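You operate a simulated robot arm through the tools that you are given. There is no shell and no other tool.

You are at the controls of a simulated two-armed robot. One attempt, no reset.

## Task
Switch the middle yellow board off and put the four lead plugs back in their rest.
Fine: Key and main switch off before the first plug is pulled. Any free hole of the four-hole rest will do.

The check looks at the end state, three seconds after you hand in, the way a careful person would. Anything else that was tipped, shoved, dropped, spilled or broken makes it a failure.

## Robot
Two 7-joint arms with two-finger parallel grippers on one trunk that stands fixed in place. Base frame: the origin is at the foot of the trunk, x ahead of it, y to its left, z up. Readings come in m, degrees, newtons and seconds.
The left shoulder is at [0.08, 0.131, 0.947], the right one opposite. With the tool pointing down near the work surface each hand reaches from about 0.38 to 0.84 m from the base axis, measured 20 degrees to its own side. Payload 1.57 kg a hand.
The TCP of each hand is the grasp point between the finger pads, 0.03 m short of the fingertips. In the tool frame z runs along the fingers and y along their closing line. Largest opening 0.11 m; finger width 0.024, thickness 0.012; the body of the gripper, 0.048 by 0.112 m, starts 0.078 m behind the TCP.
Orientation is told as [roll, pitch, yaw] about the base's x, y, z axes, in that order, counted from this pose: with the fingers straight down and closing along the base's y, the tool's x points along the base's -x, its y along +y and its z along -z.

## Interface
- The arms move only by the tool jog_arm. It takes "left_commands", "right_commands" or both (then of equal length, played together; a hand with none holds still); each is a list of rows, each an object (a shift or turn left out is 0, a gripper value left out holds the last) with "claw": the gripper command, from -1 (fully open) to 1 (shut), values between in proportion; "xyz": the shift along the tool's x, y, z in units of 30 mm (1.0 is 30 mm), a list of three; "rot": the turn, a rotation vector about the tool's x, y, z in units of 8 degrees (1.0 is 8 degrees), a list of three. In form: [{"claw": claw, "xyz": [dx, dy, dz], "rot": [wx, wy, wz]}, ...]. A call has 1 to 20 rows; each row shifts and turns the commanded pose from where the row before left it, along the tool's axes as they then stand. A call with a number of a shift or a turn outside -1 to 1 is refused whole. Each row takes 0.2 s and may step no farther than 0.05 m and 8.6 degrees from the row before; otherwise, or with a gripper value out of range, the whole call is refused. Where a pose cannot be reached the arm comes as near as it can. A force on the tool above 40 N (or 10 N above the force at the start of the call, whichever is more), or a blocked arm, ends the call early, and 0.2 s more pass. Each finger travels about 0.108 m/s and halts on what it meets, pressing with about 42 N; the grip force reading is that of the motor and also rises with nothing between the fingers. The clock runs only during rows and for 0.2 s after the last one: add rows that do not move to give the fingers time. The reply holds the time, the measured pose of the TCP, the force on the tool along the base axes, the opening and the grip force, in the units named above and with some noise, with the torque about the TCP (base axes, N m) and any sound that the robot's microphone picked up, and new pictures: "views" is both (left out), scene, wrist or none (wrist: the cameras of the hands that moved).
- Cameras (640 x 400 px; columns grow to the right, rows downward): "scene" is now at [-0.0535, -0.0095, 1.4494]; the picture's right is [-0.14, -0.99, 0.00], its down [-0.33, 0.05, -0.94] and it looks along [0.93, -0.14, -0.33] (base axes); focal length 314 px, centre (320, 200). "left" rides on the left gripper at [0.07, -0.016, -0.141] in its tool frame; the picture's right is [0.23, 0.97, 0.00], its down [-0.86, 0.20, -0.48] and it looks along [-0.47, 0.11, 0.88] (tool axes); focal length 222 px, centre (320, 200). "right" rides on the right gripper at [0.07, 0.016, -0.141] in its tool frame; the picture's right is [-0.23, 0.97, 0.00], its down [-0.86, -0.20, -0.48] and it looks along [-0.47, -0.11, 0.88] (tool axes); focal length 222 px, centre (320, 200). There is no depth. A picture from a camera that has moved, and an enlarged one, comes with that camera's place and axes in the base frame and with its lens. The place of the scene camera against the robot may be out by one fixed shift of up to 0.012 m in any direction.
- aim_head(pan, tilt): turns the head with the scene camera to pan (to the left, within 109 degrees either way) and tilt (down, from -29 to 69), counted from straight ahead of the robot. It gives what a move gives, and a new picture of the scene camera.
- close_up(camera, box): a new picture of the part [left, top, right, bottom] of that camera's present view, enlarged. It takes no simulated time.
- job_done(): hands the job in; it is judged then, once.

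Places have to be worked out from the pictures, the camera data and where the tool is seen. Open the grippers and draw the arms clear of the work before you hand the job in, unless the task says otherwise.

The tools are called after "Emit:" by a JSON object that holds its "name" and its "arguments". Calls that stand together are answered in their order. jog_arm: Moves the arms, as the interface text tells. Its arguments: {"type":"object","properties":{"left_commands":{"type":"array"},"right_commands":{"type":"array"},"views":{"type":"string","enum":["both","scene","wrist","none"]}},"required":[]} The other tools are called the same way: aim_head (pan, tilt) turns the head that bears the scene camera; close_up (camera, box) takes an enlarged picture of a part of a camera's view; job_done () hands the job in.

At the start:

```text
time_s: 0.0
left_ee_pos: [0.5065, -0.0683, 1.2911]
left_ee_rot: [-0.1, 0.0, 0.0]
left_ft_force: [0.7, -0.5, 0.2]
left_moment: [0.01, 0.0, -0.03]
left_opening: 0.1102
left_grasp_force: 0.1
right_ee_pos: [0.3467, -0.3767, 1.3018]
right_ee_rot: [0.0, 0.0, 0.0]
right_ft_force: [0.8, 0.5, -0.3]
right_moment: [0.0, 0.0, 0.02]
right_opening: 0.1099
right_grasp_force: 0.1
head pan, tilt: [-8.3, 19.4]
```

scene: 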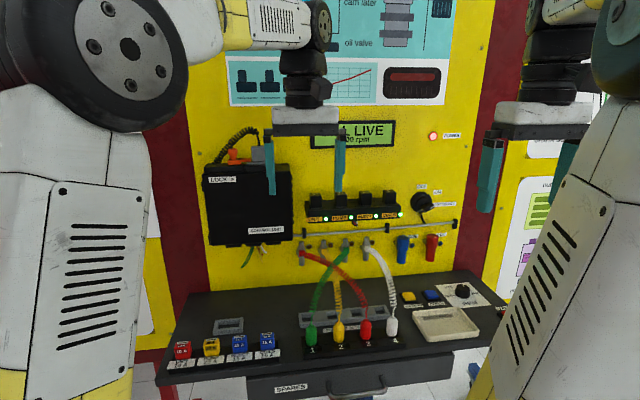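
right: 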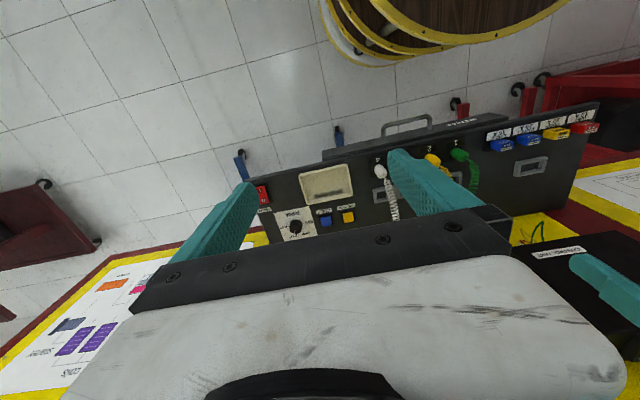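
left: 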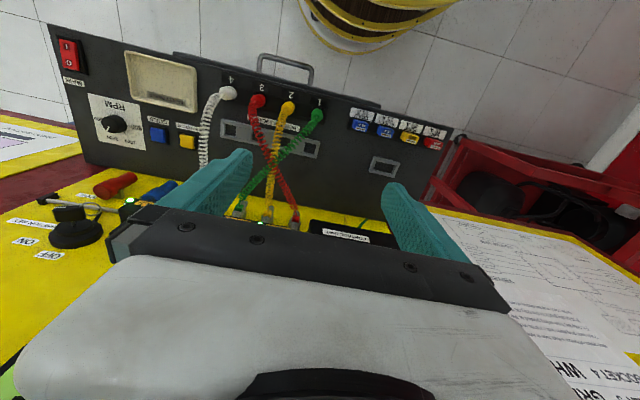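

The scene shows a yellow board with a key switch, a red main rocker at the desk's right end, and four coloured leads plugged in. I'll enlarge the parts of the view to read the labels before moving.

Emit:
{"name": "close_up", "arguments": {"camera": "scene", "box": [280, 170, 480, 295]}}

Emit:
{"name": "close_up", "arguments": {"camera": "scene", "box": [280, 260, 520, 400]}}

Emit:
{"name": "close_up", "arguments": {"camera": "left", "box": [0, 20, 340, 260]}}

Emit:
{"name": "close_up", "arguments": {"camera": "right", "box": [220, 100, 620, 260]}}

```text
3.20 times, centred on (380, 232) of scene
camera zoom: at [-0.0535, -0.0095, 1.4494], right [-0.14, -0.99, 0.0], down [-0.33, 0.05, -0.94], along [0.93, -0.14, -0.33], focal length 1006 px, centre (128, 96)
```

zoom: 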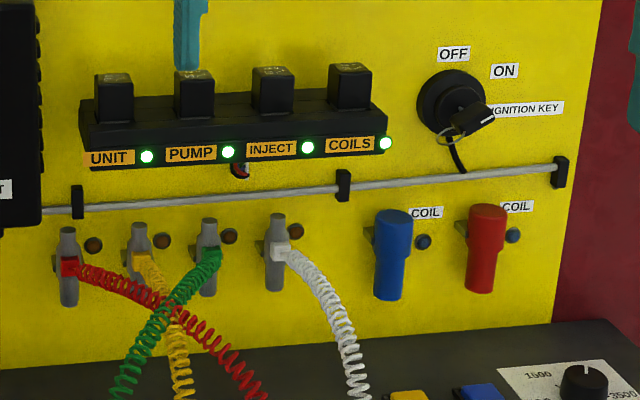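

```text
2.67 times, centred on (400, 330) of scene
camera zoom: at [-0.0535, -0.0095, 1.4494], right [-0.14, -0.99, 0.0], down [-0.33, 0.05, -0.94], along [0.93, -0.14, -0.33], focal length 839 px, centre (107, -147)
```

zoom: 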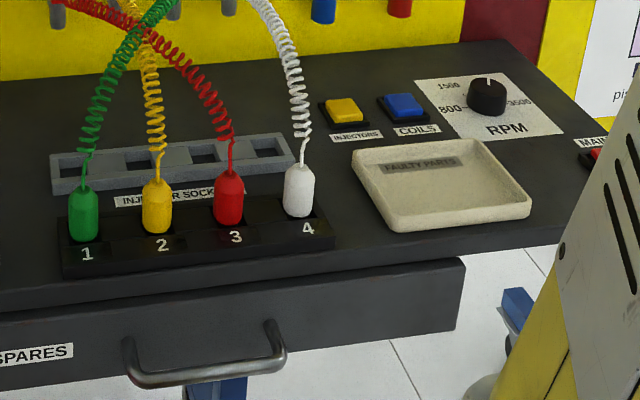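

```text
1.67 times, centred on (170, 140) of left
camera zoom: at [0.4374, -0.0844, 1.4318], right [-0.23, 0.97, 0.0], down [0.86, 0.2, 0.48], along [0.47, 0.11, -0.88], focal length 370 px, centre (570, 300)
```

zoom: 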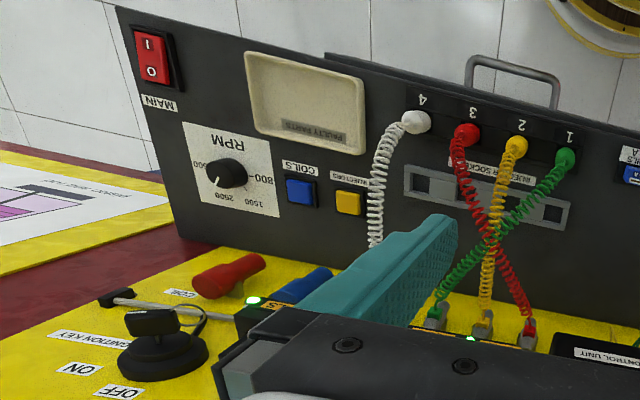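

```text
1.60 times, centred on (420, 180) of right
camera zoom: at [0.2767, -0.3611, 1.4434], right [0.23, 0.97, 0.0], down [0.86, -0.2, 0.48], along [0.47, -0.11, -0.88], focal length 355 px, centre (160, 232)
```

zoom: 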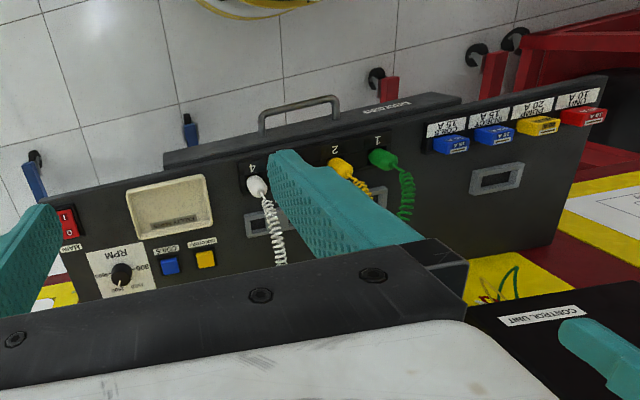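

The coloured plugs sit in the numbered block 1–4, with a grey four-hole rack right behind it that is probably the rest. I'll turn the head to look lower and closer at the desk and read the labels.

Emit:
{"name": "aim_head", "arguments": {"pan": -14, "tilt": 32}}

Emit:
{"name": "close_up", "arguments": {"camera": "scene", "box": [160, 120, 480, 320]}}

Emit:
{"name": "close_up", "arguments": {"camera": "left", "box": [180, 60, 340, 160]}}

```text
time_s: 0.8
left_ee_pos: [0.5075, -0.0687, 1.2899]
left_ee_rot: [0.0, -0.1, 0.2]
left_ft_force: [0.3, -0.7, 0.2]
left_moment: [-0.02, -0.01, -0.01]
left_opening: 0.11
left_grasp_force: 0.1
right_ee_pos: [0.3477, -0.3766, 1.3025]
right_ee_rot: [0.0, 0.0, 0.0]
right_ft_force: [0.7, 0.9, 0.0]
right_moment: [0.0, 0.03, -0.02]
right_opening: 0.1099
right_grasp_force: 0.1
head pan, tilt: [-14.0, 32.0]
```

scene: 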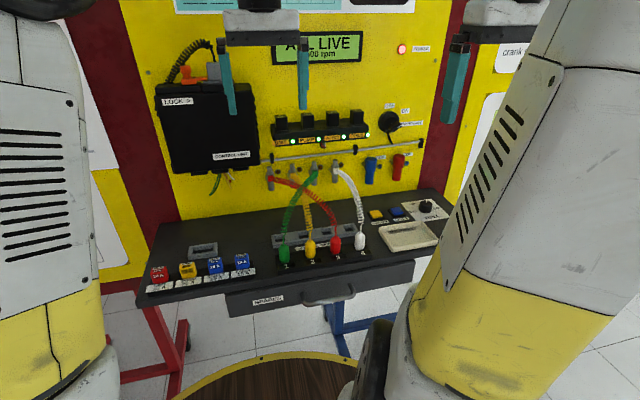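

```text
2.00 times, centred on (320, 220) of scene
camera zoom: at [-0.0588, -0.0176, 1.4293], right [-0.24, -0.97, 0.0], down [-0.51, 0.13, -0.85], along [0.82, -0.21, -0.53], focal length 629 px, centre (320, 160)
```

zoom: 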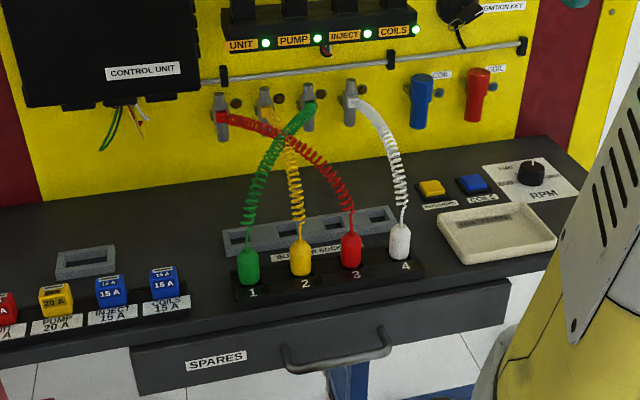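

```text
4.00 times, centred on (260, 110) of left
camera zoom: at [0.4374, -0.0844, 1.4318], right [-0.23, 0.97, 0.0], down [0.86, 0.2, 0.48], along [0.47, 0.11, -0.88], focal length 888 px, centre (560, 560)
```

zoom: 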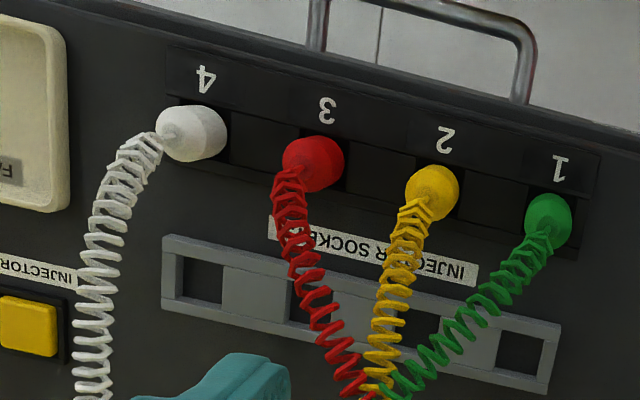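

Triangulating the wrist and scene views puts the plugs in a row at x≈0.505, y from −0.074 (green) to −0.259 (white), z≈0.93. The grey rest holes are in a row at x≈0.582. I'll check the key and its labels up close, then look around for notices and obstacles.

Emit:
{"name": "aim_head", "arguments": {"pan": -28, "tilt": 20}}

Emit:
{"name": "close_up", "arguments": {"camera": "scene", "box": [200, 140, 360, 240]}}

Emit:
{"name": "close_up", "arguments": {"camera": "left", "box": [0, 140, 160, 270]}}

Emit:
{"name": "close_up", "arguments": {"camera": "left", "box": [440, 200, 640, 400]}}

```text
time_s: 1.5
left_ee_pos: [0.5068, -0.0692, 1.2909]
left_ee_rot: [0.1, 0.0, 0.0]
left_ft_force: [0.4, -0.2, 0.8]
left_moment: [-0.01, -0.01, 0.01]
left_opening: 0.11
left_grasp_force: 0.1
right_ee_pos: [0.348, -0.3765, 1.3017]
right_ee_rot: [-0.1, -0.1, 0.0]
right_ft_force: [-0.3, 0.5, -0.7]
right_moment: [0.01, 0.0, 0.01]
right_opening: 0.1101
right_grasp_force: 0.0
head pan, tilt: [-28.0, 20.0]
```

scene: 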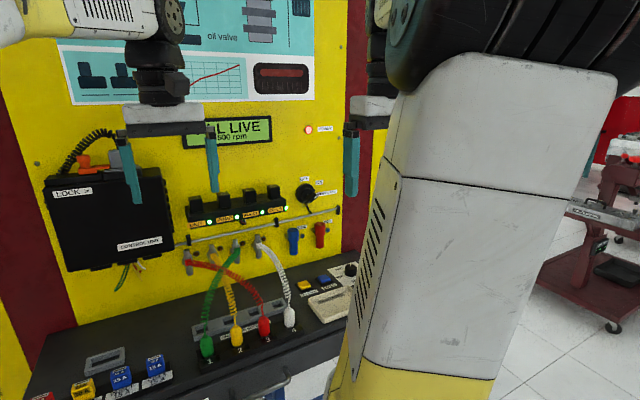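

```text
4.00 times, centred on (280, 190) of scene
camera zoom: at [-0.0634, -0.0396, 1.4484], right [-0.47, -0.88, 0.0], down [-0.3, 0.16, -0.94], along [0.83, -0.44, -0.34], focal length 1258 px, centre (480, 240)
```

zoom: 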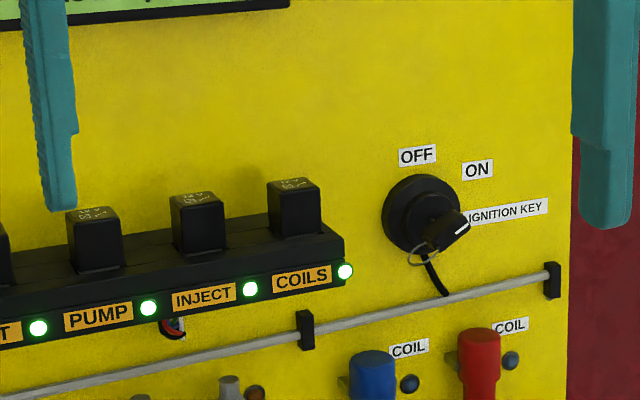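

```text
3.08 times, centred on (80, 205) of left
camera zoom: at [0.4374, -0.0844, 1.4318], right [-0.23, 0.97, 0.0], down [0.86, 0.2, 0.48], along [0.47, 0.11, -0.88], focal length 684 px, centre (1058, 185)
```

zoom: 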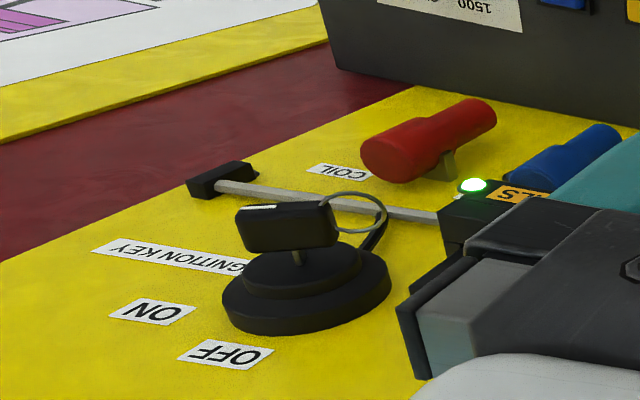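

```text
2.00 times, centred on (540, 300) of left
camera zoom: at [0.4374, -0.0844, 1.4318], right [-0.23, 0.97, 0.0], down [0.86, 0.2, 0.48], along [0.47, 0.11, -0.88], focal length 444 px, centre (-120, 0)
```

zoom: 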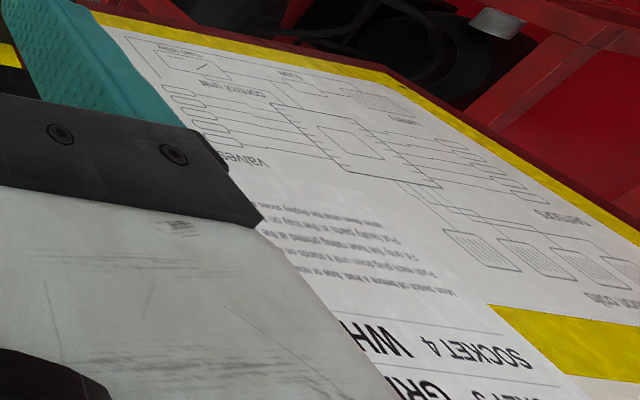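

The key's white tip points toward ON, and OFF is straight up above the switch. I'll look left to read the notice on the other board in case it bears on this job.

Emit:
{"name": "aim_head", "arguments": {"pan": 30, "tilt": 15}}

Emit:
{"name": "close_up", "arguments": {"camera": "scene", "box": [160, 50, 480, 250]}}

```text
time_s: 2.8
left_ee_pos: [0.5067, -0.068, 1.2903]
left_ee_rot: [0.0, 0.1, 0.0]
left_ft_force: [-0.3, 1.4, -0.1]
left_moment: [0.01, 0.03, 0.01]
left_opening: 0.11
left_grasp_force: 0.0
right_ee_pos: [0.3479, -0.3765, 1.3015]
right_ee_rot: [0.0, 0.0, 0.0]
right_ft_force: [0.9, 0.3, 0.4]
right_moment: [0.01, -0.03, -0.01]
right_opening: 0.1098
right_grasp_force: 0.1
head pan, tilt: [30.0, 15.0]
```

scene: 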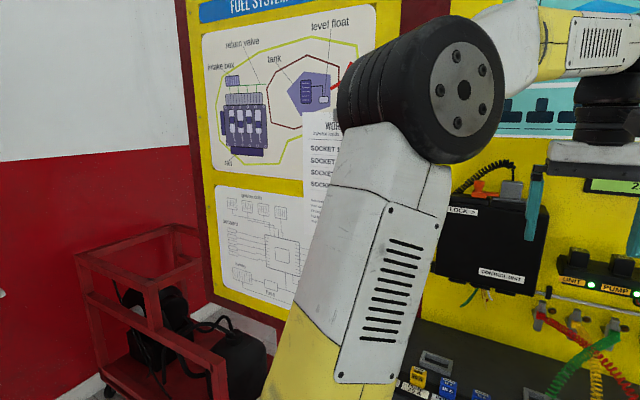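

```text
2.00 times, centred on (320, 150) of scene
camera zoom: at [-0.0648, 0.0507, 1.4566], right [0.5, -0.87, 0.0], down [-0.22, -0.13, -0.97], along [0.84, 0.48, -0.26], focal length 629 px, centre (320, 300)
```

zoom: 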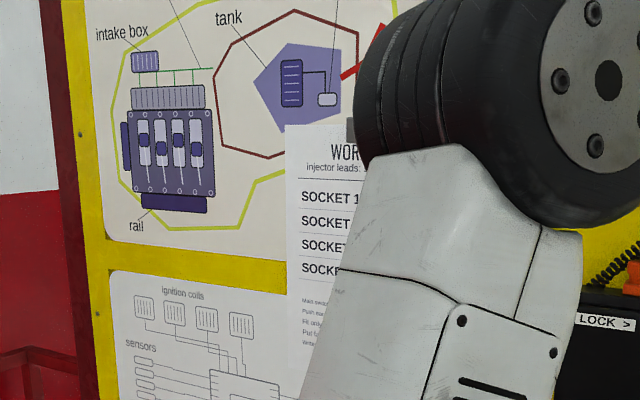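

A notice with instructions starting "Main switch…" is partly hidden. I'll zoom in on it from the left wrist camera to read it.

Emit:
{"name": "close_up", "arguments": {"camera": "left", "box": [540, 290, 640, 352]}}

Emit:
{"name": "close_up", "arguments": {"camera": "scene", "box": [295, 100, 345, 220]}}

Emit:
{"name": "close_up", "arguments": {"camera": "left", "box": [560, 340, 640, 400]}}

```text
6.40 times, centred on (590, 321) of left
camera zoom: at [0.4374, -0.0844, 1.4318], right [-0.23, 0.97, 0.0], down [0.86, 0.2, 0.48], along [0.47, 0.11, -0.88], focal length 1422 px, centre (-1408, -574)
```

zoom: 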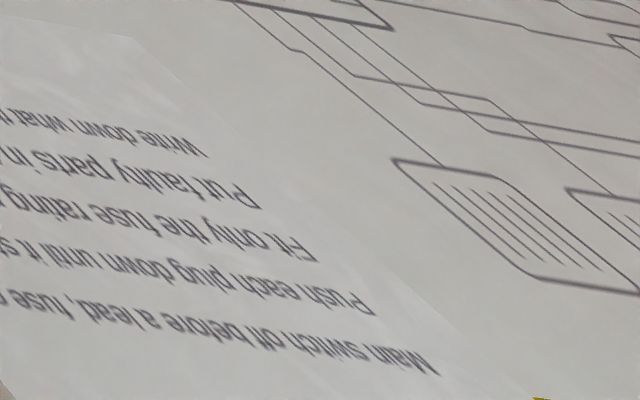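

```text
3.33 times, centred on (320, 160) of scene
camera zoom: at [-0.0648, 0.0507, 1.4566], right [0.5, -0.87, 0.0], down [-0.22, -0.13, -0.97], along [0.84, 0.48, -0.26], focal length 1048 px, centre (320, 333)
```

zoom: 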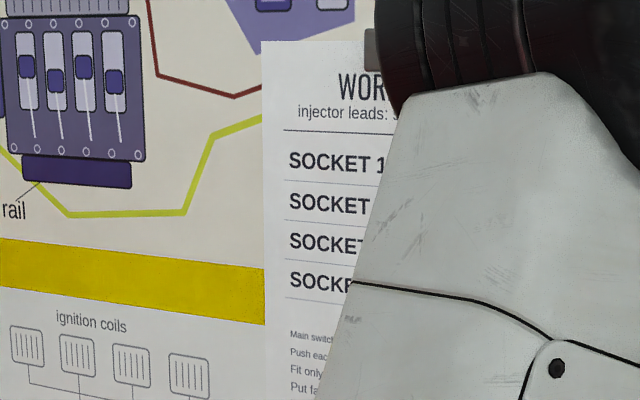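

```text
6.67 times, centred on (600, 370) of left
camera zoom: at [0.4374, -0.0844, 1.4318], right [-0.23, 0.97, 0.0], down [0.86, 0.2, 0.48], along [0.47, 0.11, -0.88], focal length 1481 px, centre (-1547, -933)
```

zoom: 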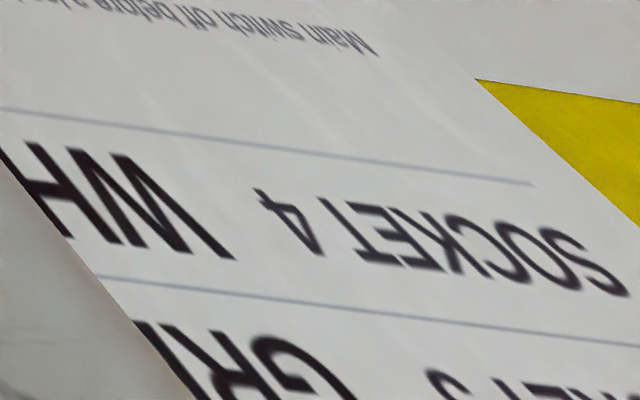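

The notice reads "Main switch off before a lead, fuse… Push each plug down until it seats", which fits the task. I'll aim the head back at the board and bring the right hand forward, then pitch it to point at the board for the key.

Emit:
{"name": "aim_head", "arguments": {"pan": -20, "tilt": 25}}

Emit:
{"name": "jog_arm", "arguments": {"right_commands": [{"xyz": [-0.845, -0.24, 0.556]}, {"xyz": [-0.845, -0.24, 0.556]}, {"xyz": [-0.845, -0.24, 0.556]}, {"xyz": [-0.845, -0.24, 0.556]}, {"xyz": [-0.845, -0.24, 0.556]}, {"xyz": [-0.845, -0.24, 0.556]}], "views": "both"}}

```text
time_s: 4.0
left_ee_pos: [0.508, -0.0688, 1.2904]
left_ee_rot: [0.0, -0.1, 0.0]
left_ft_force: [0.2, 0.3, 0.1]
left_moment: [0.01, -0.01, -0.03]
left_opening: 0.1099
left_grasp_force: 0.0
right_ee_pos: [0.3476, -0.3762, 1.302]
right_ee_rot: [0.1, -0.1, -0.1]
right_ft_force: [-0.2, 0.5, 0.0]
right_moment: [0.02, 0.03, -0.02]
right_opening: 0.1099
right_grasp_force: 0.1
head pan, tilt: [-20.0, 25.0]
```

scene: 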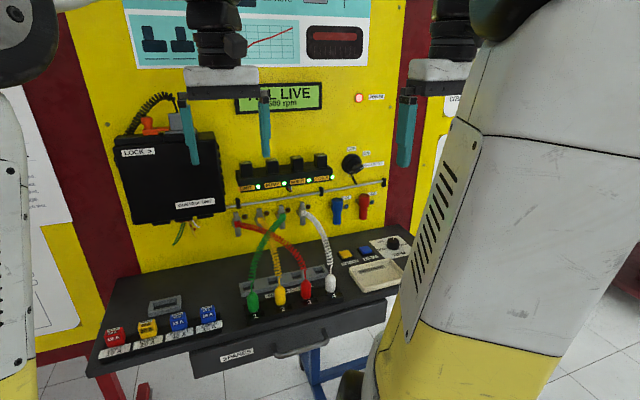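

```text
time_s: 5.4
left_ee_pos: [0.5066, -0.0667, 1.2907]
left_ee_rot: [0.0, 0.0, -0.1]
left_ft_force: [-0.3, 0.1, -0.2]
left_moment: [0.01, -0.06, -0.01]
left_opening: 0.1101
left_grasp_force: 0.1
right_ee_pos: [0.4993, -0.4196, 1.2029]
right_ee_rot: [0.1, -0.1, 0.0]
right_ft_force: [0.5, -1.1, 0.6]
right_moment: [0.01, -0.02, 0.02]
right_opening: 0.1102
right_grasp_force: 0.1
head pan, tilt: [-20.0, 25.0]
camera right: at [0.4282, -0.4045, 1.3437], right [0.23, 0.97, 0.0], down [0.85, -0.2, 0.48], along [0.47, -0.11, -0.88], focal length 222 px, centre (320, 200)
```

scene: 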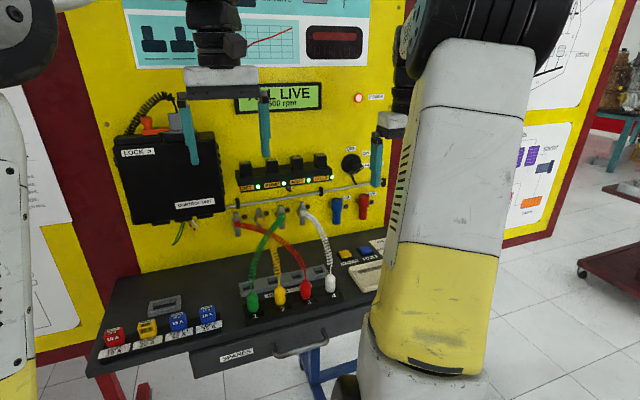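
right: 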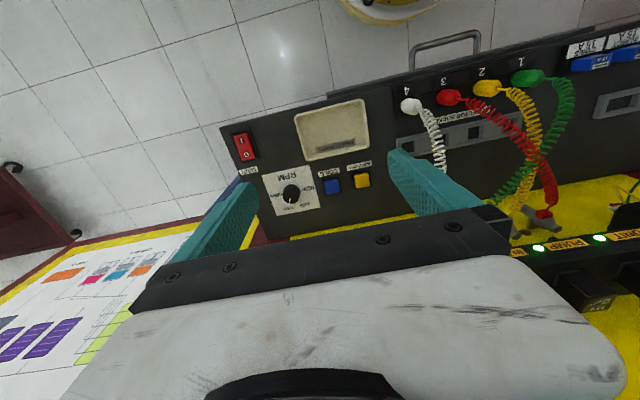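

I have a clear view of the red MAIN rocker from the right wrist, at about (0.511, −0.581, 0.902). I'll zoom in on it and then pitch the right hand forward.

Emit:
{"name": "close_up", "arguments": {"camera": "right", "box": [200, 110, 300, 210]}}

Emit:
{"name": "jog_arm", "arguments": {"right_commands": [{"rot": [0, -0.9375, 0]}, {"rot": [0, -0.9375, 0]}, {"rot": [0, -0.9375, 0]}, {"rot": [0, -0.9375, 0]}, {"rot": [0, -0.9375, 0]}, {"rot": [0, -0.9375, 0]}, {"rot": [0, -0.9375, 0]}, {"rot": [0, -0.9375, 0]}, {"rot": [0, -0.9375, 0]}, {"rot": [0, -0.9375, 0]}, {"rot": [0, -0.9375, 0]}, {"rot": [0, -0.9375, 0]}], "views": "both"}}

```text
4.00 times, centred on (250, 160) of right
camera zoom: at [0.4282, -0.4045, 1.3437], right [0.23, 0.97, 0.0], down [0.85, -0.2, 0.48], along [0.47, -0.11, -0.88], focal length 888 px, centre (600, 360)
```

zoom: 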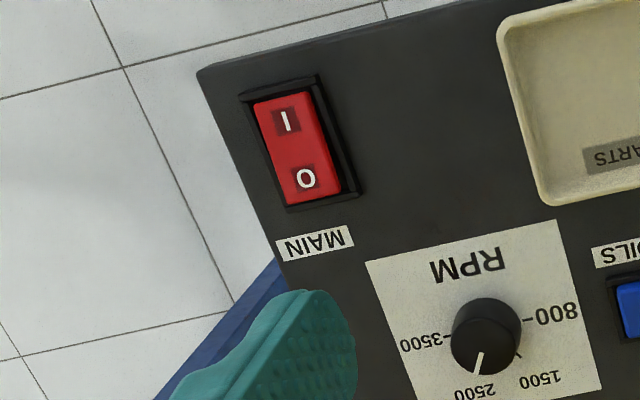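

```text
time_s: 8.0
left_ee_pos: [0.5074, -0.0697, 1.2905]
left_ee_rot: [0.0, 0.0, 0.0]
left_ft_force: [-0.9, 0.8, 0.4]
left_moment: [-0.01, -0.03, 0.03]
left_opening: 0.11
left_grasp_force: 0.0
right_ee_pos: [0.4983, -0.4211, 1.202]
right_ee_rot: [-155.2, -89.8, 154.9]
right_ft_force: [0.0, -0.1, -0.2]
right_moment: [-0.04, -0.02, -0.02]
right_opening: 0.1099
right_grasp_force: 0.0
head pan, tilt: [-20.0, 25.0]
camera right: at [0.3563, -0.4046, 1.1321], right [0.0, 0.97, 0.23], down [-0.48, -0.2, 0.85], along [0.88, -0.11, 0.47], focal length 222 px, centre (320, 200)
```

scene: 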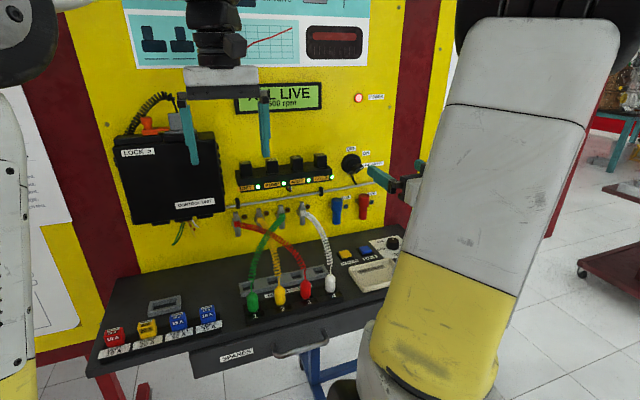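
right: 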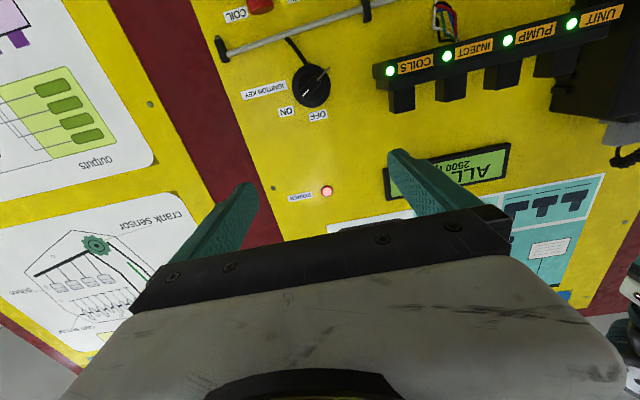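

The hand now points straight at the board, and the wrist camera (upside-down picture) sees the key. I'll enlarge the key to read its angle.

Emit:
{"name": "close_up", "arguments": {"camera": "right", "box": [240, 30, 370, 130]}}

Emit:
{"name": "close_up", "arguments": {"camera": "scene", "box": [320, 135, 400, 185]}}

```text
4.00 times, centred on (305, 80) of right
camera zoom: at [0.3563, -0.4046, 1.1321], right [0.0, 0.97, 0.23], down [-0.48, -0.2, 0.85], along [0.88, -0.11, 0.47], focal length 888 px, centre (380, 680)
```

zoom: 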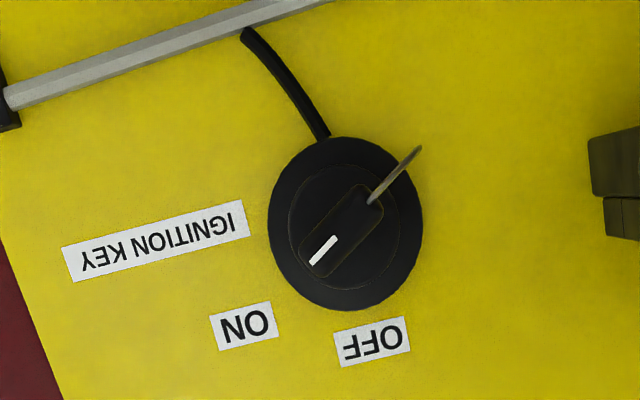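

```text
8.00 times, centred on (360, 160) of scene
camera zoom: at [-0.0594, -0.0274, 1.4404], right [-0.34, -0.94, 0.0], down [-0.4, 0.14, -0.91], along [0.85, -0.31, -0.42], focal length 2516 px, centre (0, 520)
```

zoom: 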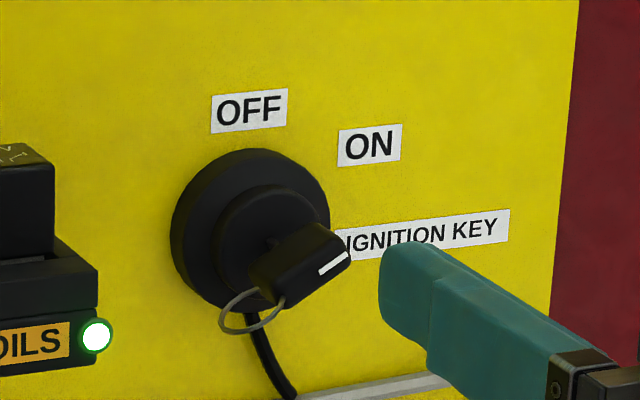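

The key bow is about 30 × 12 mm, centred near (0.70, −0.4205, 1.140), and it sits about 58° clockwise from OFF, which is straight up. I'll move the right hand in front of it, narrow the fingers and roll the hand 58° so the fingers straddle the bow.

Emit:
{"name": "jog_arm", "arguments": {"right_commands": [{"claw": 0.1, "xyz": [0.413, 0, 0.8]}, {"xyz": [0.413, 0, 0.8]}, {"xyz": [0.413, 0, 0.8]}, {"xyz": [0.413, 0, 0.8]}, {"xyz": [0.413, 0, 0.8]}, {"rot": [0, 0, 0.906]}, {"rot": [0, 0, 0.906]}, {"rot": [0, 0, 0.906]}, {"rot": [0, 0, 0.906]}, {"rot": [0, 0, 0.906]}, {"rot": [0, 0, 0.906]}, {"rot": [0, 0, 0.906]}, {"rot": [0, 0, 0.906]}], "views": "both"}}

Emit:
{"name": "close_up", "arguments": {"camera": "scene", "box": [300, 120, 420, 195]}}

```text
time_s: 10.8
left_ee_pos: [0.5066, -0.0673, 1.2903]
left_ee_rot: [0.0, -0.1, 0.0]
left_ft_force: [-0.6, -0.2, 0.3]
left_moment: [-0.02, -0.01, -0.02]
left_opening: 0.1101
left_grasp_force: 0.0
right_ee_pos: [0.6182, -0.4201, 1.1403]
right_ee_rot: [90.0, -31.9, -90.0]
right_ft_force: [0.0, -0.3, 0.0]
right_moment: [0.02, -0.03, 0.01]
right_opening: 0.0496
right_grasp_force: 0.0
head pan, tilt: [-20.0, 25.0]
camera right: at [0.477, -0.3527, 1.117], right [0.0, 0.32, 0.95], down [-0.48, -0.83, 0.28], along [0.88, -0.45, 0.15], focal length 222 px, centre (320, 200)
```

scene: 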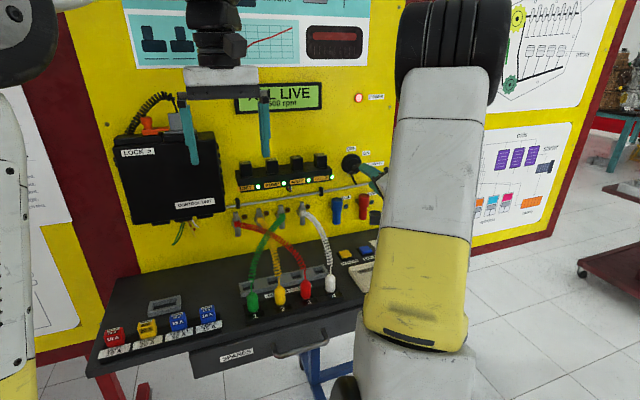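
right: 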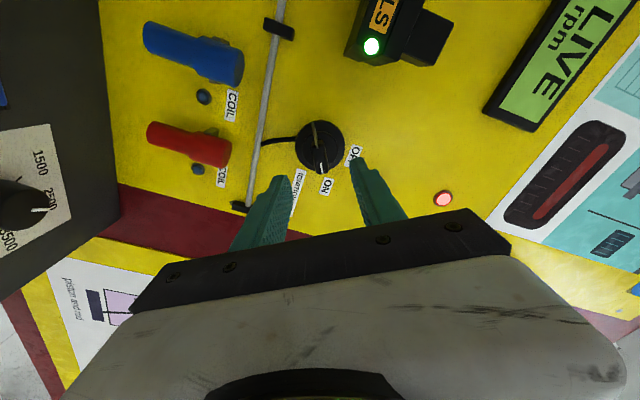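

```text
5.33 times, centred on (360, 158) of scene
camera zoom: at [-0.0591, -0.0275, 1.4404], right [-0.34, -0.94, 0.0], down [-0.4, 0.14, -0.91], along [0.85, -0.31, -0.42], focal length 1677 px, centre (107, 427)
```

zoom: 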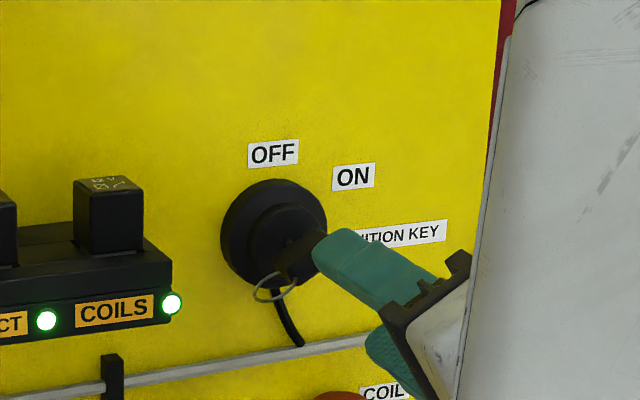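

The hand is rolled correctly at (0.618, −0.420, 1.140). I'll enlarge the wrist view to check that the bow lies midway between the fingertips.

Emit:
{"name": "close_up", "arguments": {"camera": "right", "box": [230, 90, 430, 230]}}

```text
2.86 times, centred on (330, 160) of right
camera zoom: at [0.477, -0.3527, 1.117], right [0.0, 0.32, 0.95], down [-0.48, -0.83, 0.28], along [0.88, -0.45, 0.15], focal length 635 px, centre (291, 314)
```

zoom: 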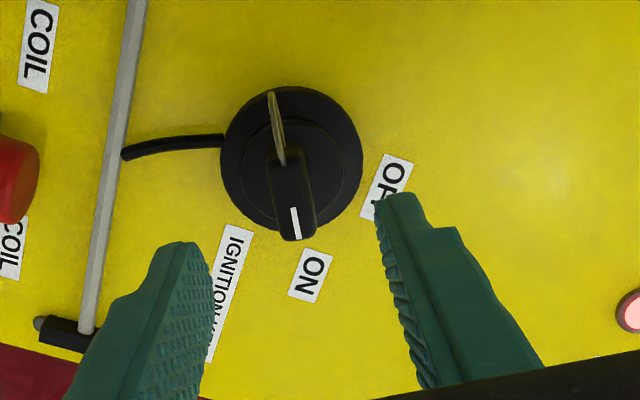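

The bow is centred and aligned within 2–3°. I'll advance most of the way so the fingertips straddle it, then look before closing.

Emit:
{"name": "jog_arm", "arguments": {"right_commands": [{"xyz": [0, 0, 0.52]}, {"xyz": [0, 0, 0.52]}, {"xyz": [0, 0, 0.52]}, {"xyz": [0, 0, 0.52]}], "views": "none"}}

Emit:
{"name": "close_up", "arguments": {"camera": "right", "box": [220, 60, 420, 220]}}

Emit:
{"name": "close_up", "arguments": {"camera": "scene", "box": [320, 135, 400, 185]}}

Emit:
{"name": "close_up", "arguments": {"camera": "left", "box": [0, 140, 160, 270]}}

```text
time_s: 11.8
left_ee_pos: [0.5073, -0.068, 1.2915]
left_ee_rot: [0.1, 0.0, 0.1]
left_ft_force: [-0.7, 0.7, -0.5]
left_moment: [0.02, -0.01, -0.01]
left_opening: 0.1097
left_grasp_force: 0.1
right_ee_pos: [0.6811, -0.42, 1.1401]
right_ee_rot: [90.0, -32.0, -90.1]
right_ft_force: [-0.4, -0.1, 0.6]
right_moment: [-0.02, 0.02, 0.0]
right_opening: 0.0495
right_grasp_force: 0.2
head pan, tilt: [-20.0, 25.0]
```

```text
2.50 times, centred on (320, 140) of right
camera zoom: at [0.5397, -0.3526, 1.1166], right [0.0, 0.32, 0.95], down [-0.48, -0.83, 0.28], along [0.88, -0.45, 0.15], focal length 555 px, centre (320, 350)
```

zoom: 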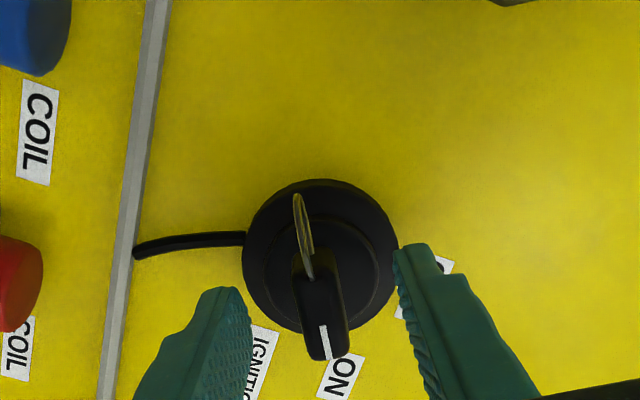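

```text
8.00 times, centred on (360, 160) of scene
camera zoom: at [-0.0592, -0.0275, 1.4404], right [-0.34, -0.94, 0.0], down [-0.4, 0.14, -0.91], along [0.85, -0.31, -0.42], focal length 2516 px, centre (0, 520)
```

zoom: 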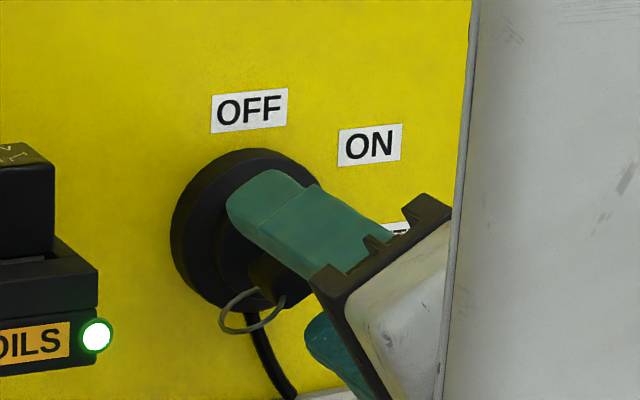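

```text
3.08 times, centred on (80, 205) of left
camera zoom: at [0.4374, -0.0845, 1.4318], right [-0.23, 0.97, 0.0], down [0.86, 0.2, 0.48], along [0.47, 0.11, -0.88], focal length 684 px, centre (1058, 185)
```

zoom: 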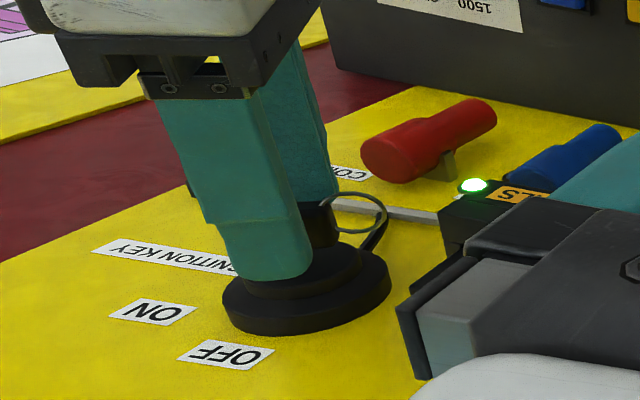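

The fingers straddle the bow, whose front face is near x≈0.690, leaving about 20 mm of overlap. I'll close on it.

Emit:
{"name": "jog_arm", "arguments": {"right_commands": [{"claw": 0.6}, {"claw": 1.0}, {"claw": 1.0}], "views": "none"}}

Emit:
{"name": "close_up", "arguments": {"camera": "right", "box": [220, 60, 420, 220]}}

```text
time_s: 12.6
left_ee_pos: [0.5071, -0.0685, 1.2914]
left_ee_rot: [0.0, 0.0, -0.1]
left_ft_force: [-0.5, -0.1, 0.1]
left_moment: [0.0, 0.04, 0.01]
left_opening: 0.1098
left_grasp_force: 0.1
right_ee_pos: [0.6814, -0.419, 1.1385]
right_ee_rot: [89.9, -32.0, -90.0]
right_ft_force: [2.6, -1.0, 0.5]
right_moment: [0.02, -0.09, -0.19]
right_opening: 0.0141
right_grasp_force: 30.7
head pan, tilt: [-20.0, 25.0]
```

```text
2.50 times, centred on (320, 140) of right
camera zoom: at [0.5397, -0.3526, 1.1167], right [0.0, 0.32, 0.95], down [-0.48, -0.83, 0.28], along [0.88, -0.45, 0.15], focal length 555 px, centre (320, 350)
```

zoom: 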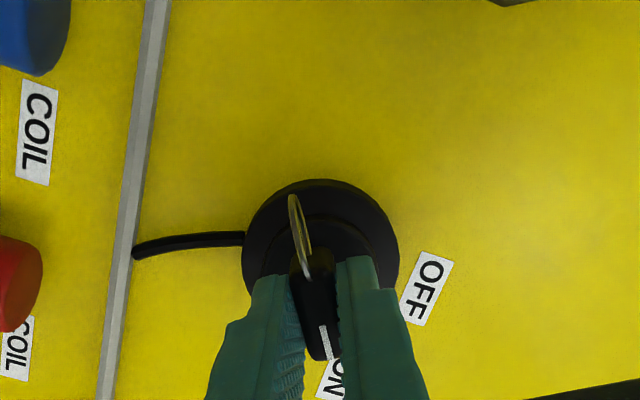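

The key is gripped (opening 14 mm, force 31 N). I'll turn it counter-clockwise by half the way first and watch the forces.

Emit:
{"name": "jog_arm", "arguments": {"right_commands": [{"rot": [0, 0, -0.6]}, {"rot": [0, 0, -0.6]}, {"rot": [0, 0, -0.6]}, {"rot": [0, 0, -0.6]}, {"rot": [0, 0, -0.6]}, {"rot": [0, 0, -0.6]}], "views": "none"}}

Emit:
{"name": "close_up", "arguments": {"camera": "right", "box": [220, 60, 420, 220]}}

Emit:
{"name": "close_up", "arguments": {"camera": "scene", "box": [220, 80, 400, 195]}}

```text
time_s: 14.0
left_ee_pos: [0.5081, -0.0685, 1.2913]
left_ee_rot: [0.1, 0.0, 0.0]
left_ft_force: [-0.5, -0.5, -0.6]
left_moment: [-0.01, -0.02, 0.01]
left_opening: 0.11
left_grasp_force: 0.1
right_ee_pos: [0.681, -0.4194, 1.1387]
right_ee_rot: [90.0, -60.9, -90.0]
right_ft_force: [9.6, -1.7, 2.6]
right_moment: [0.0, 0.8, 0.33]
right_opening: 0.0139
right_grasp_force: 30.4
head pan, tilt: [-20.0, 25.0]
```

```text
2.50 times, centred on (320, 140) of right
camera zoom: at [0.5397, -0.3725, 1.0866], right [0.0, 0.74, 0.67], down [-0.48, -0.59, 0.65], along [0.88, -0.32, 0.35], focal length 555 px, centre (320, 350)
```

zoom: 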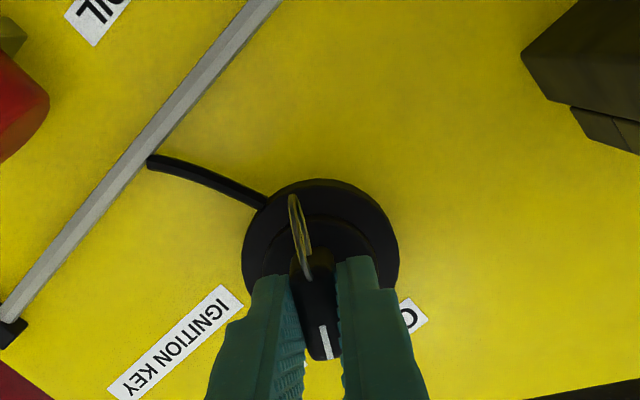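

```text
3.48 times, centred on (310, 138) of scene
camera zoom: at [-0.0586, -0.0276, 1.4404], right [-0.34, -0.94, 0.0], down [-0.4, 0.14, -0.91], along [0.85, -0.31, -0.42], focal length 1094 px, centre (355, 417)
```

zoom: 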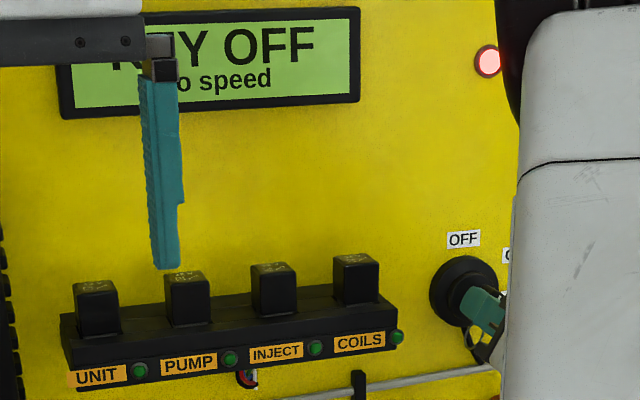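

The display now reads "KEY OFF" and the LEDs went dark, but the key is only half turned. I'll continue the remaining ~29° to the OFF stop.

Emit:
{"name": "jog_arm", "arguments": {"right_commands": [{"rot": [0, 0, -0.6]}, {"rot": [0, 0, -0.6]}, {"rot": [0, 0, -0.6]}, {"rot": [0, 0, -0.6]}, {"rot": [0, 0, -0.6]}, {"rot": [0, 0, -0.6]}], "views": "none"}}

Emit:
{"name": "close_up", "arguments": {"camera": "right", "box": [220, 60, 420, 220]}}

```text
time_s: 15.4
left_ee_pos: [0.5084, -0.0679, 1.2909]
left_ee_rot: [0.0, 0.0, 0.0]
left_ft_force: [-0.6, 0.3, -0.3]
left_moment: [-0.02, 0.01, -0.04]
left_opening: 0.1103
left_grasp_force: 0.2
right_ee_pos: [0.6811, -0.4204, 1.1392]
right_ee_rot: [85.7, -89.8, -85.8]
right_ft_force: [13.5, -4.3, -0.1]
right_moment: [0.02, -0.32, -0.05]
right_opening: 0.0139
right_grasp_force: 30.6
head pan, tilt: [-20.0, 25.0]
```

```text
2.50 times, centred on (320, 140) of right
camera zoom: at [0.5397, -0.4042, 1.07], right [0.0, 0.97, 0.23], down [-0.48, -0.2, 0.85], along [0.88, -0.11, 0.47], focal length 555 px, centre (320, 350)
```

zoom: 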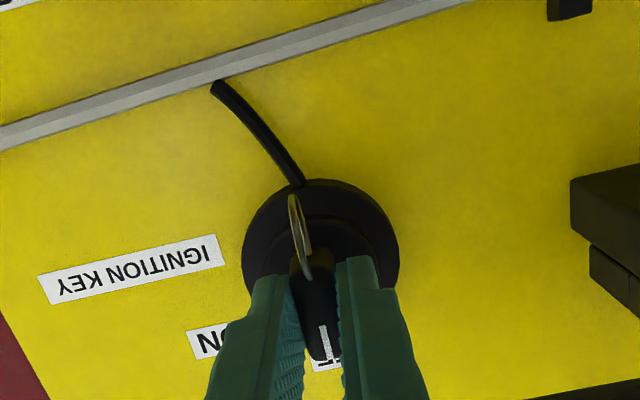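

The key points straight up at OFF. I'll open the fingers and withdraw straight back, then check it stays.

Emit:
{"name": "jog_arm", "arguments": {"right_commands": [{"claw": 0.4}, {"claw": 0.1}, {"claw": 0.1}, {"xyz": [0, 0, -0.6]}, {"xyz": [0, 0, -0.8]}, {"xyz": [0, 0, -1]}, {"xyz": [0, 0, -1]}, {"xyz": [0, 0, -1]}, {"xyz": [0, 0, -1]}], "views": "both"}}

Emit:
{"name": "close_up", "arguments": {"camera": "right", "box": [240, 30, 370, 130]}}

```text
time_s: 17.4
left_ee_pos: [0.5077, -0.0678, 1.2901]
left_ee_rot: [-0.1, 0.1, 0.0]
left_ft_force: [0.1, -0.1, 0.7]
left_moment: [0.01, 0.01, 0.02]
left_opening: 0.1102
left_grasp_force: 0.0
right_ee_pos: [0.5195, -0.4193, 1.1394]
right_ee_rot: [86.3, -89.5, -86.3]
right_ft_force: [0.4, -0.5, -0.1]
right_moment: [0.0, -0.06, 0.01]
right_opening: 0.0496
right_grasp_force: 0.1
head pan, tilt: [-20.0, 25.0]
camera right: at [0.3773, -0.4036, 1.07], right [0.0, 0.97, 0.23], down [-0.48, -0.21, 0.85], along [0.88, -0.11, 0.46], focal length 222 px, centre (320, 200)
```

scene: 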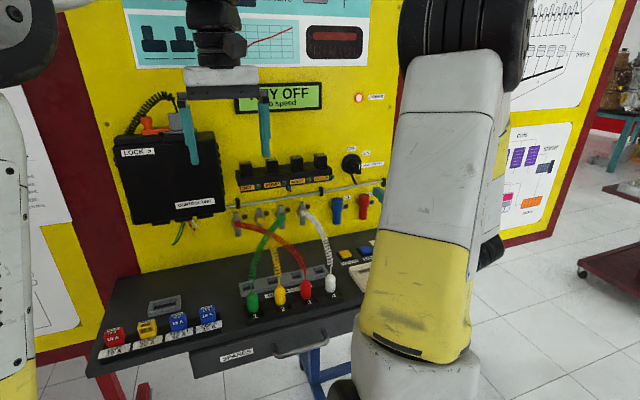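
right: 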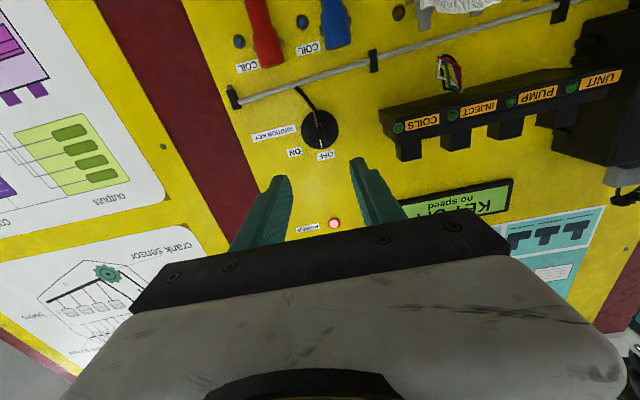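

```text
4.00 times, centred on (305, 80) of right
camera zoom: at [0.3773, -0.4036, 1.07], right [0.0, 0.97, 0.23], down [-0.48, -0.21, 0.85], along [0.88, -0.11, 0.46], focal length 888 px, centre (380, 680)
```

zoom: 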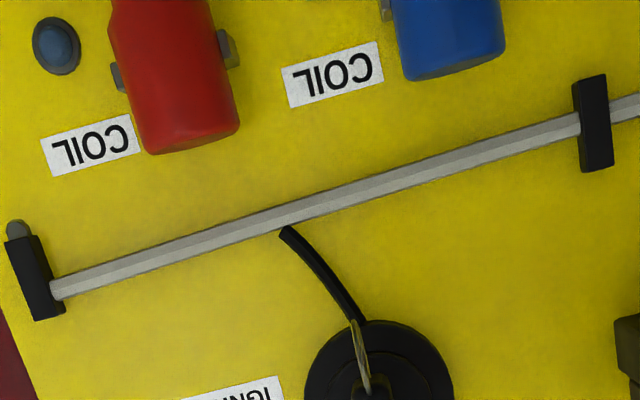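

The key holds OFF and the display shows "KEY OFF". Next is the MAIN rocker: I'll turn the right hand back to pointing down, close the fingers and hover over the rocker's O end near (0.53, −0.58).

Emit:
{"name": "jog_arm", "arguments": {"right_commands": [{"claw": 1.0, "rot": [0, 0.9375, 0]}, {"rot": [0, 0.9375, 0]}, {"rot": [0, 0.9375, 0]}, {"rot": [0, 0.9375, 0]}, {"rot": [0, 0.9375, 0]}, {"rot": [0, 0.9375, 0]}, {"rot": [0, 0.9375, 0]}, {"rot": [0, 0.9375, 0]}, {"rot": [0, 0.9375, 0]}, {"rot": [0, 0.9375, 0]}, {"rot": [0, 0.9375, 0]}, {"rot": [0, 0.9375, -0.05]}, {"xyz": [-0.05, -0.767, 0.519]}, {"xyz": [-0.05, -0.767, 0.519]}, {"xyz": [-0.05, -0.767, 0.519]}, {"xyz": [-0.05, -0.767, 0.519]}, {"xyz": [-0.05, -0.767, 0.519]}, {"xyz": [-0.05, -0.767, 0.519]}, {"xyz": [-0.05, -0.767, 0.519]}], "views": "both"}}

Emit:
{"name": "close_up", "arguments": {"camera": "scene", "box": [220, 80, 400, 195]}}

Emit:
{"name": "close_up", "arguments": {"camera": "right", "box": [240, 80, 400, 180]}}

```text
time_s: 21.4
left_ee_pos: [0.5072, -0.0688, 1.2924]
left_ee_rot: [-0.1, 0.0, 0.0]
left_ft_force: [-0.5, 1.0, -1.1]
left_moment: [-0.02, -0.02, -0.02]
left_opening: 0.1098
left_grasp_force: 0.1
right_ee_pos: [0.5306, -0.5803, 1.0304]
right_ee_rot: [0.5, 0.0, 0.4]
right_ft_force: [-0.3, -0.1, -0.9]
right_moment: [0.0, -0.02, 0.02]
right_opening: 0.0
right_grasp_force: 21.6
head pan, tilt: [-20.0, 25.0]
camera right: at [0.46, -0.5663, 1.1718], right [0.22, 0.98, 0.01], down [0.86, -0.2, 0.48], along [0.47, -0.1, -0.88], focal length 222 px, centre (320, 200)
```

scene: 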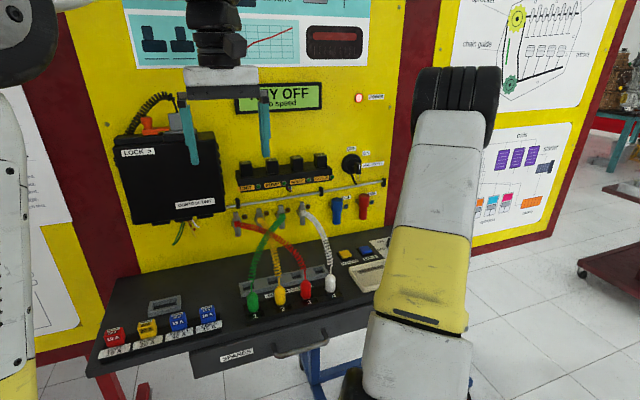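
right: 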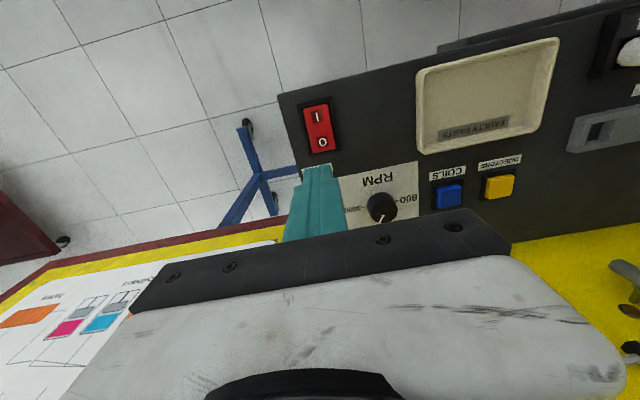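

```text
3.48 times, centred on (310, 138) of scene
camera zoom: at [-0.0592, -0.0272, 1.4404], right [-0.34, -0.94, 0.0], down [-0.4, 0.14, -0.91], along [0.85, -0.31, -0.42], focal length 1094 px, centre (355, 417)
```

zoom: 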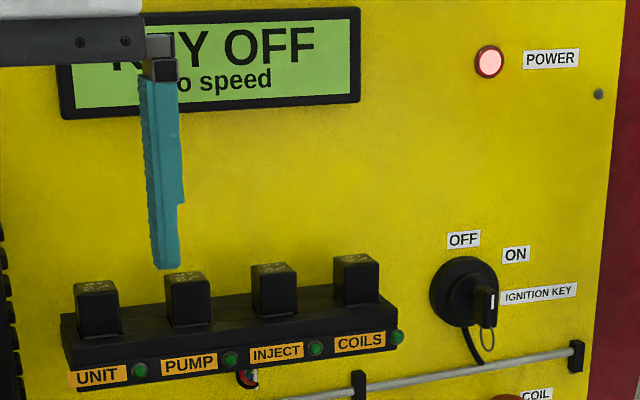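

```text
4.00 times, centred on (320, 130) of right
camera zoom: at [0.46, -0.5663, 1.1718], right [0.22, 0.98, 0.01], down [0.86, -0.2, 0.48], along [0.47, -0.1, -0.88], focal length 888 px, centre (320, 480)
```

zoom: 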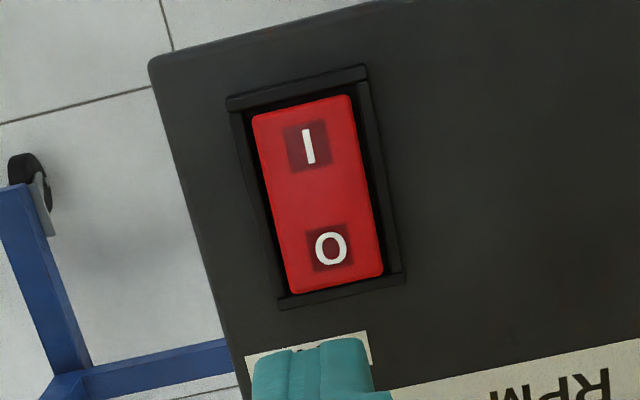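

POWER is still lit and the rocker's O mark sits at about (0.525, −0.578, 0.909). I'll lower to just above it and tilt the hand 15° so the far edge of the closed fingertips leads onto the O end.

Emit:
{"name": "jog_arm", "arguments": {"right_commands": [{"xyz": [0.09, 0.035, 0.8]}, {"xyz": [0.09, 0.035, 0.8]}, {"xyz": [0, 0, 0.6]}, {"rot": [0, 0.94, 0]}, {"rot": [0, 0.94, 0]}], "views": "wrist"}}

Emit:
{"name": "close_up", "arguments": {"camera": "right", "box": [240, 100, 400, 200]}}

```text
time_s: 22.6
left_ee_pos: [0.5068, -0.0685, 1.2909]
left_ee_rot: [0.0, 0.0, 0.0]
left_ft_force: [-0.7, 0.2, 1.2]
left_moment: [0.03, -0.01, 0.0]
left_opening: 0.11
left_grasp_force: 0.0
right_ee_pos: [0.5242, -0.5777, 0.9636]
right_ee_rot: [0.4, 15.1, 0.3]
right_ft_force: [-1.3, 0.1, 0.2]
right_moment: [-0.01, -0.05, -0.01]
right_opening: 0.0
right_grasp_force: 21.2
head pan, tilt: [-20.0, 25.0]
camera right: at [0.4933, -0.5639, 1.1184], right [0.21, 0.98, -0.05], down [0.95, -0.2, 0.24], along [0.22, -0.1, -0.97], focal length 222 px, centre (320, 200)
```

right: 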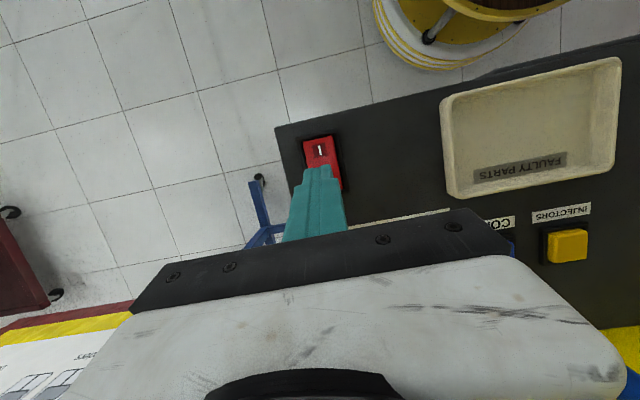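

```text
4.00 times, centred on (320, 150) of right
camera zoom: at [0.4933, -0.5639, 1.1184], right [0.21, 0.98, -0.05], down [0.95, -0.2, 0.24], along [0.22, -0.1, -0.97], focal length 888 px, centre (320, 400)
```

zoom: 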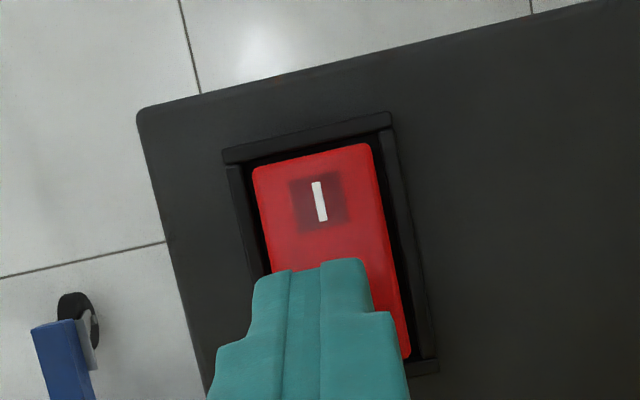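

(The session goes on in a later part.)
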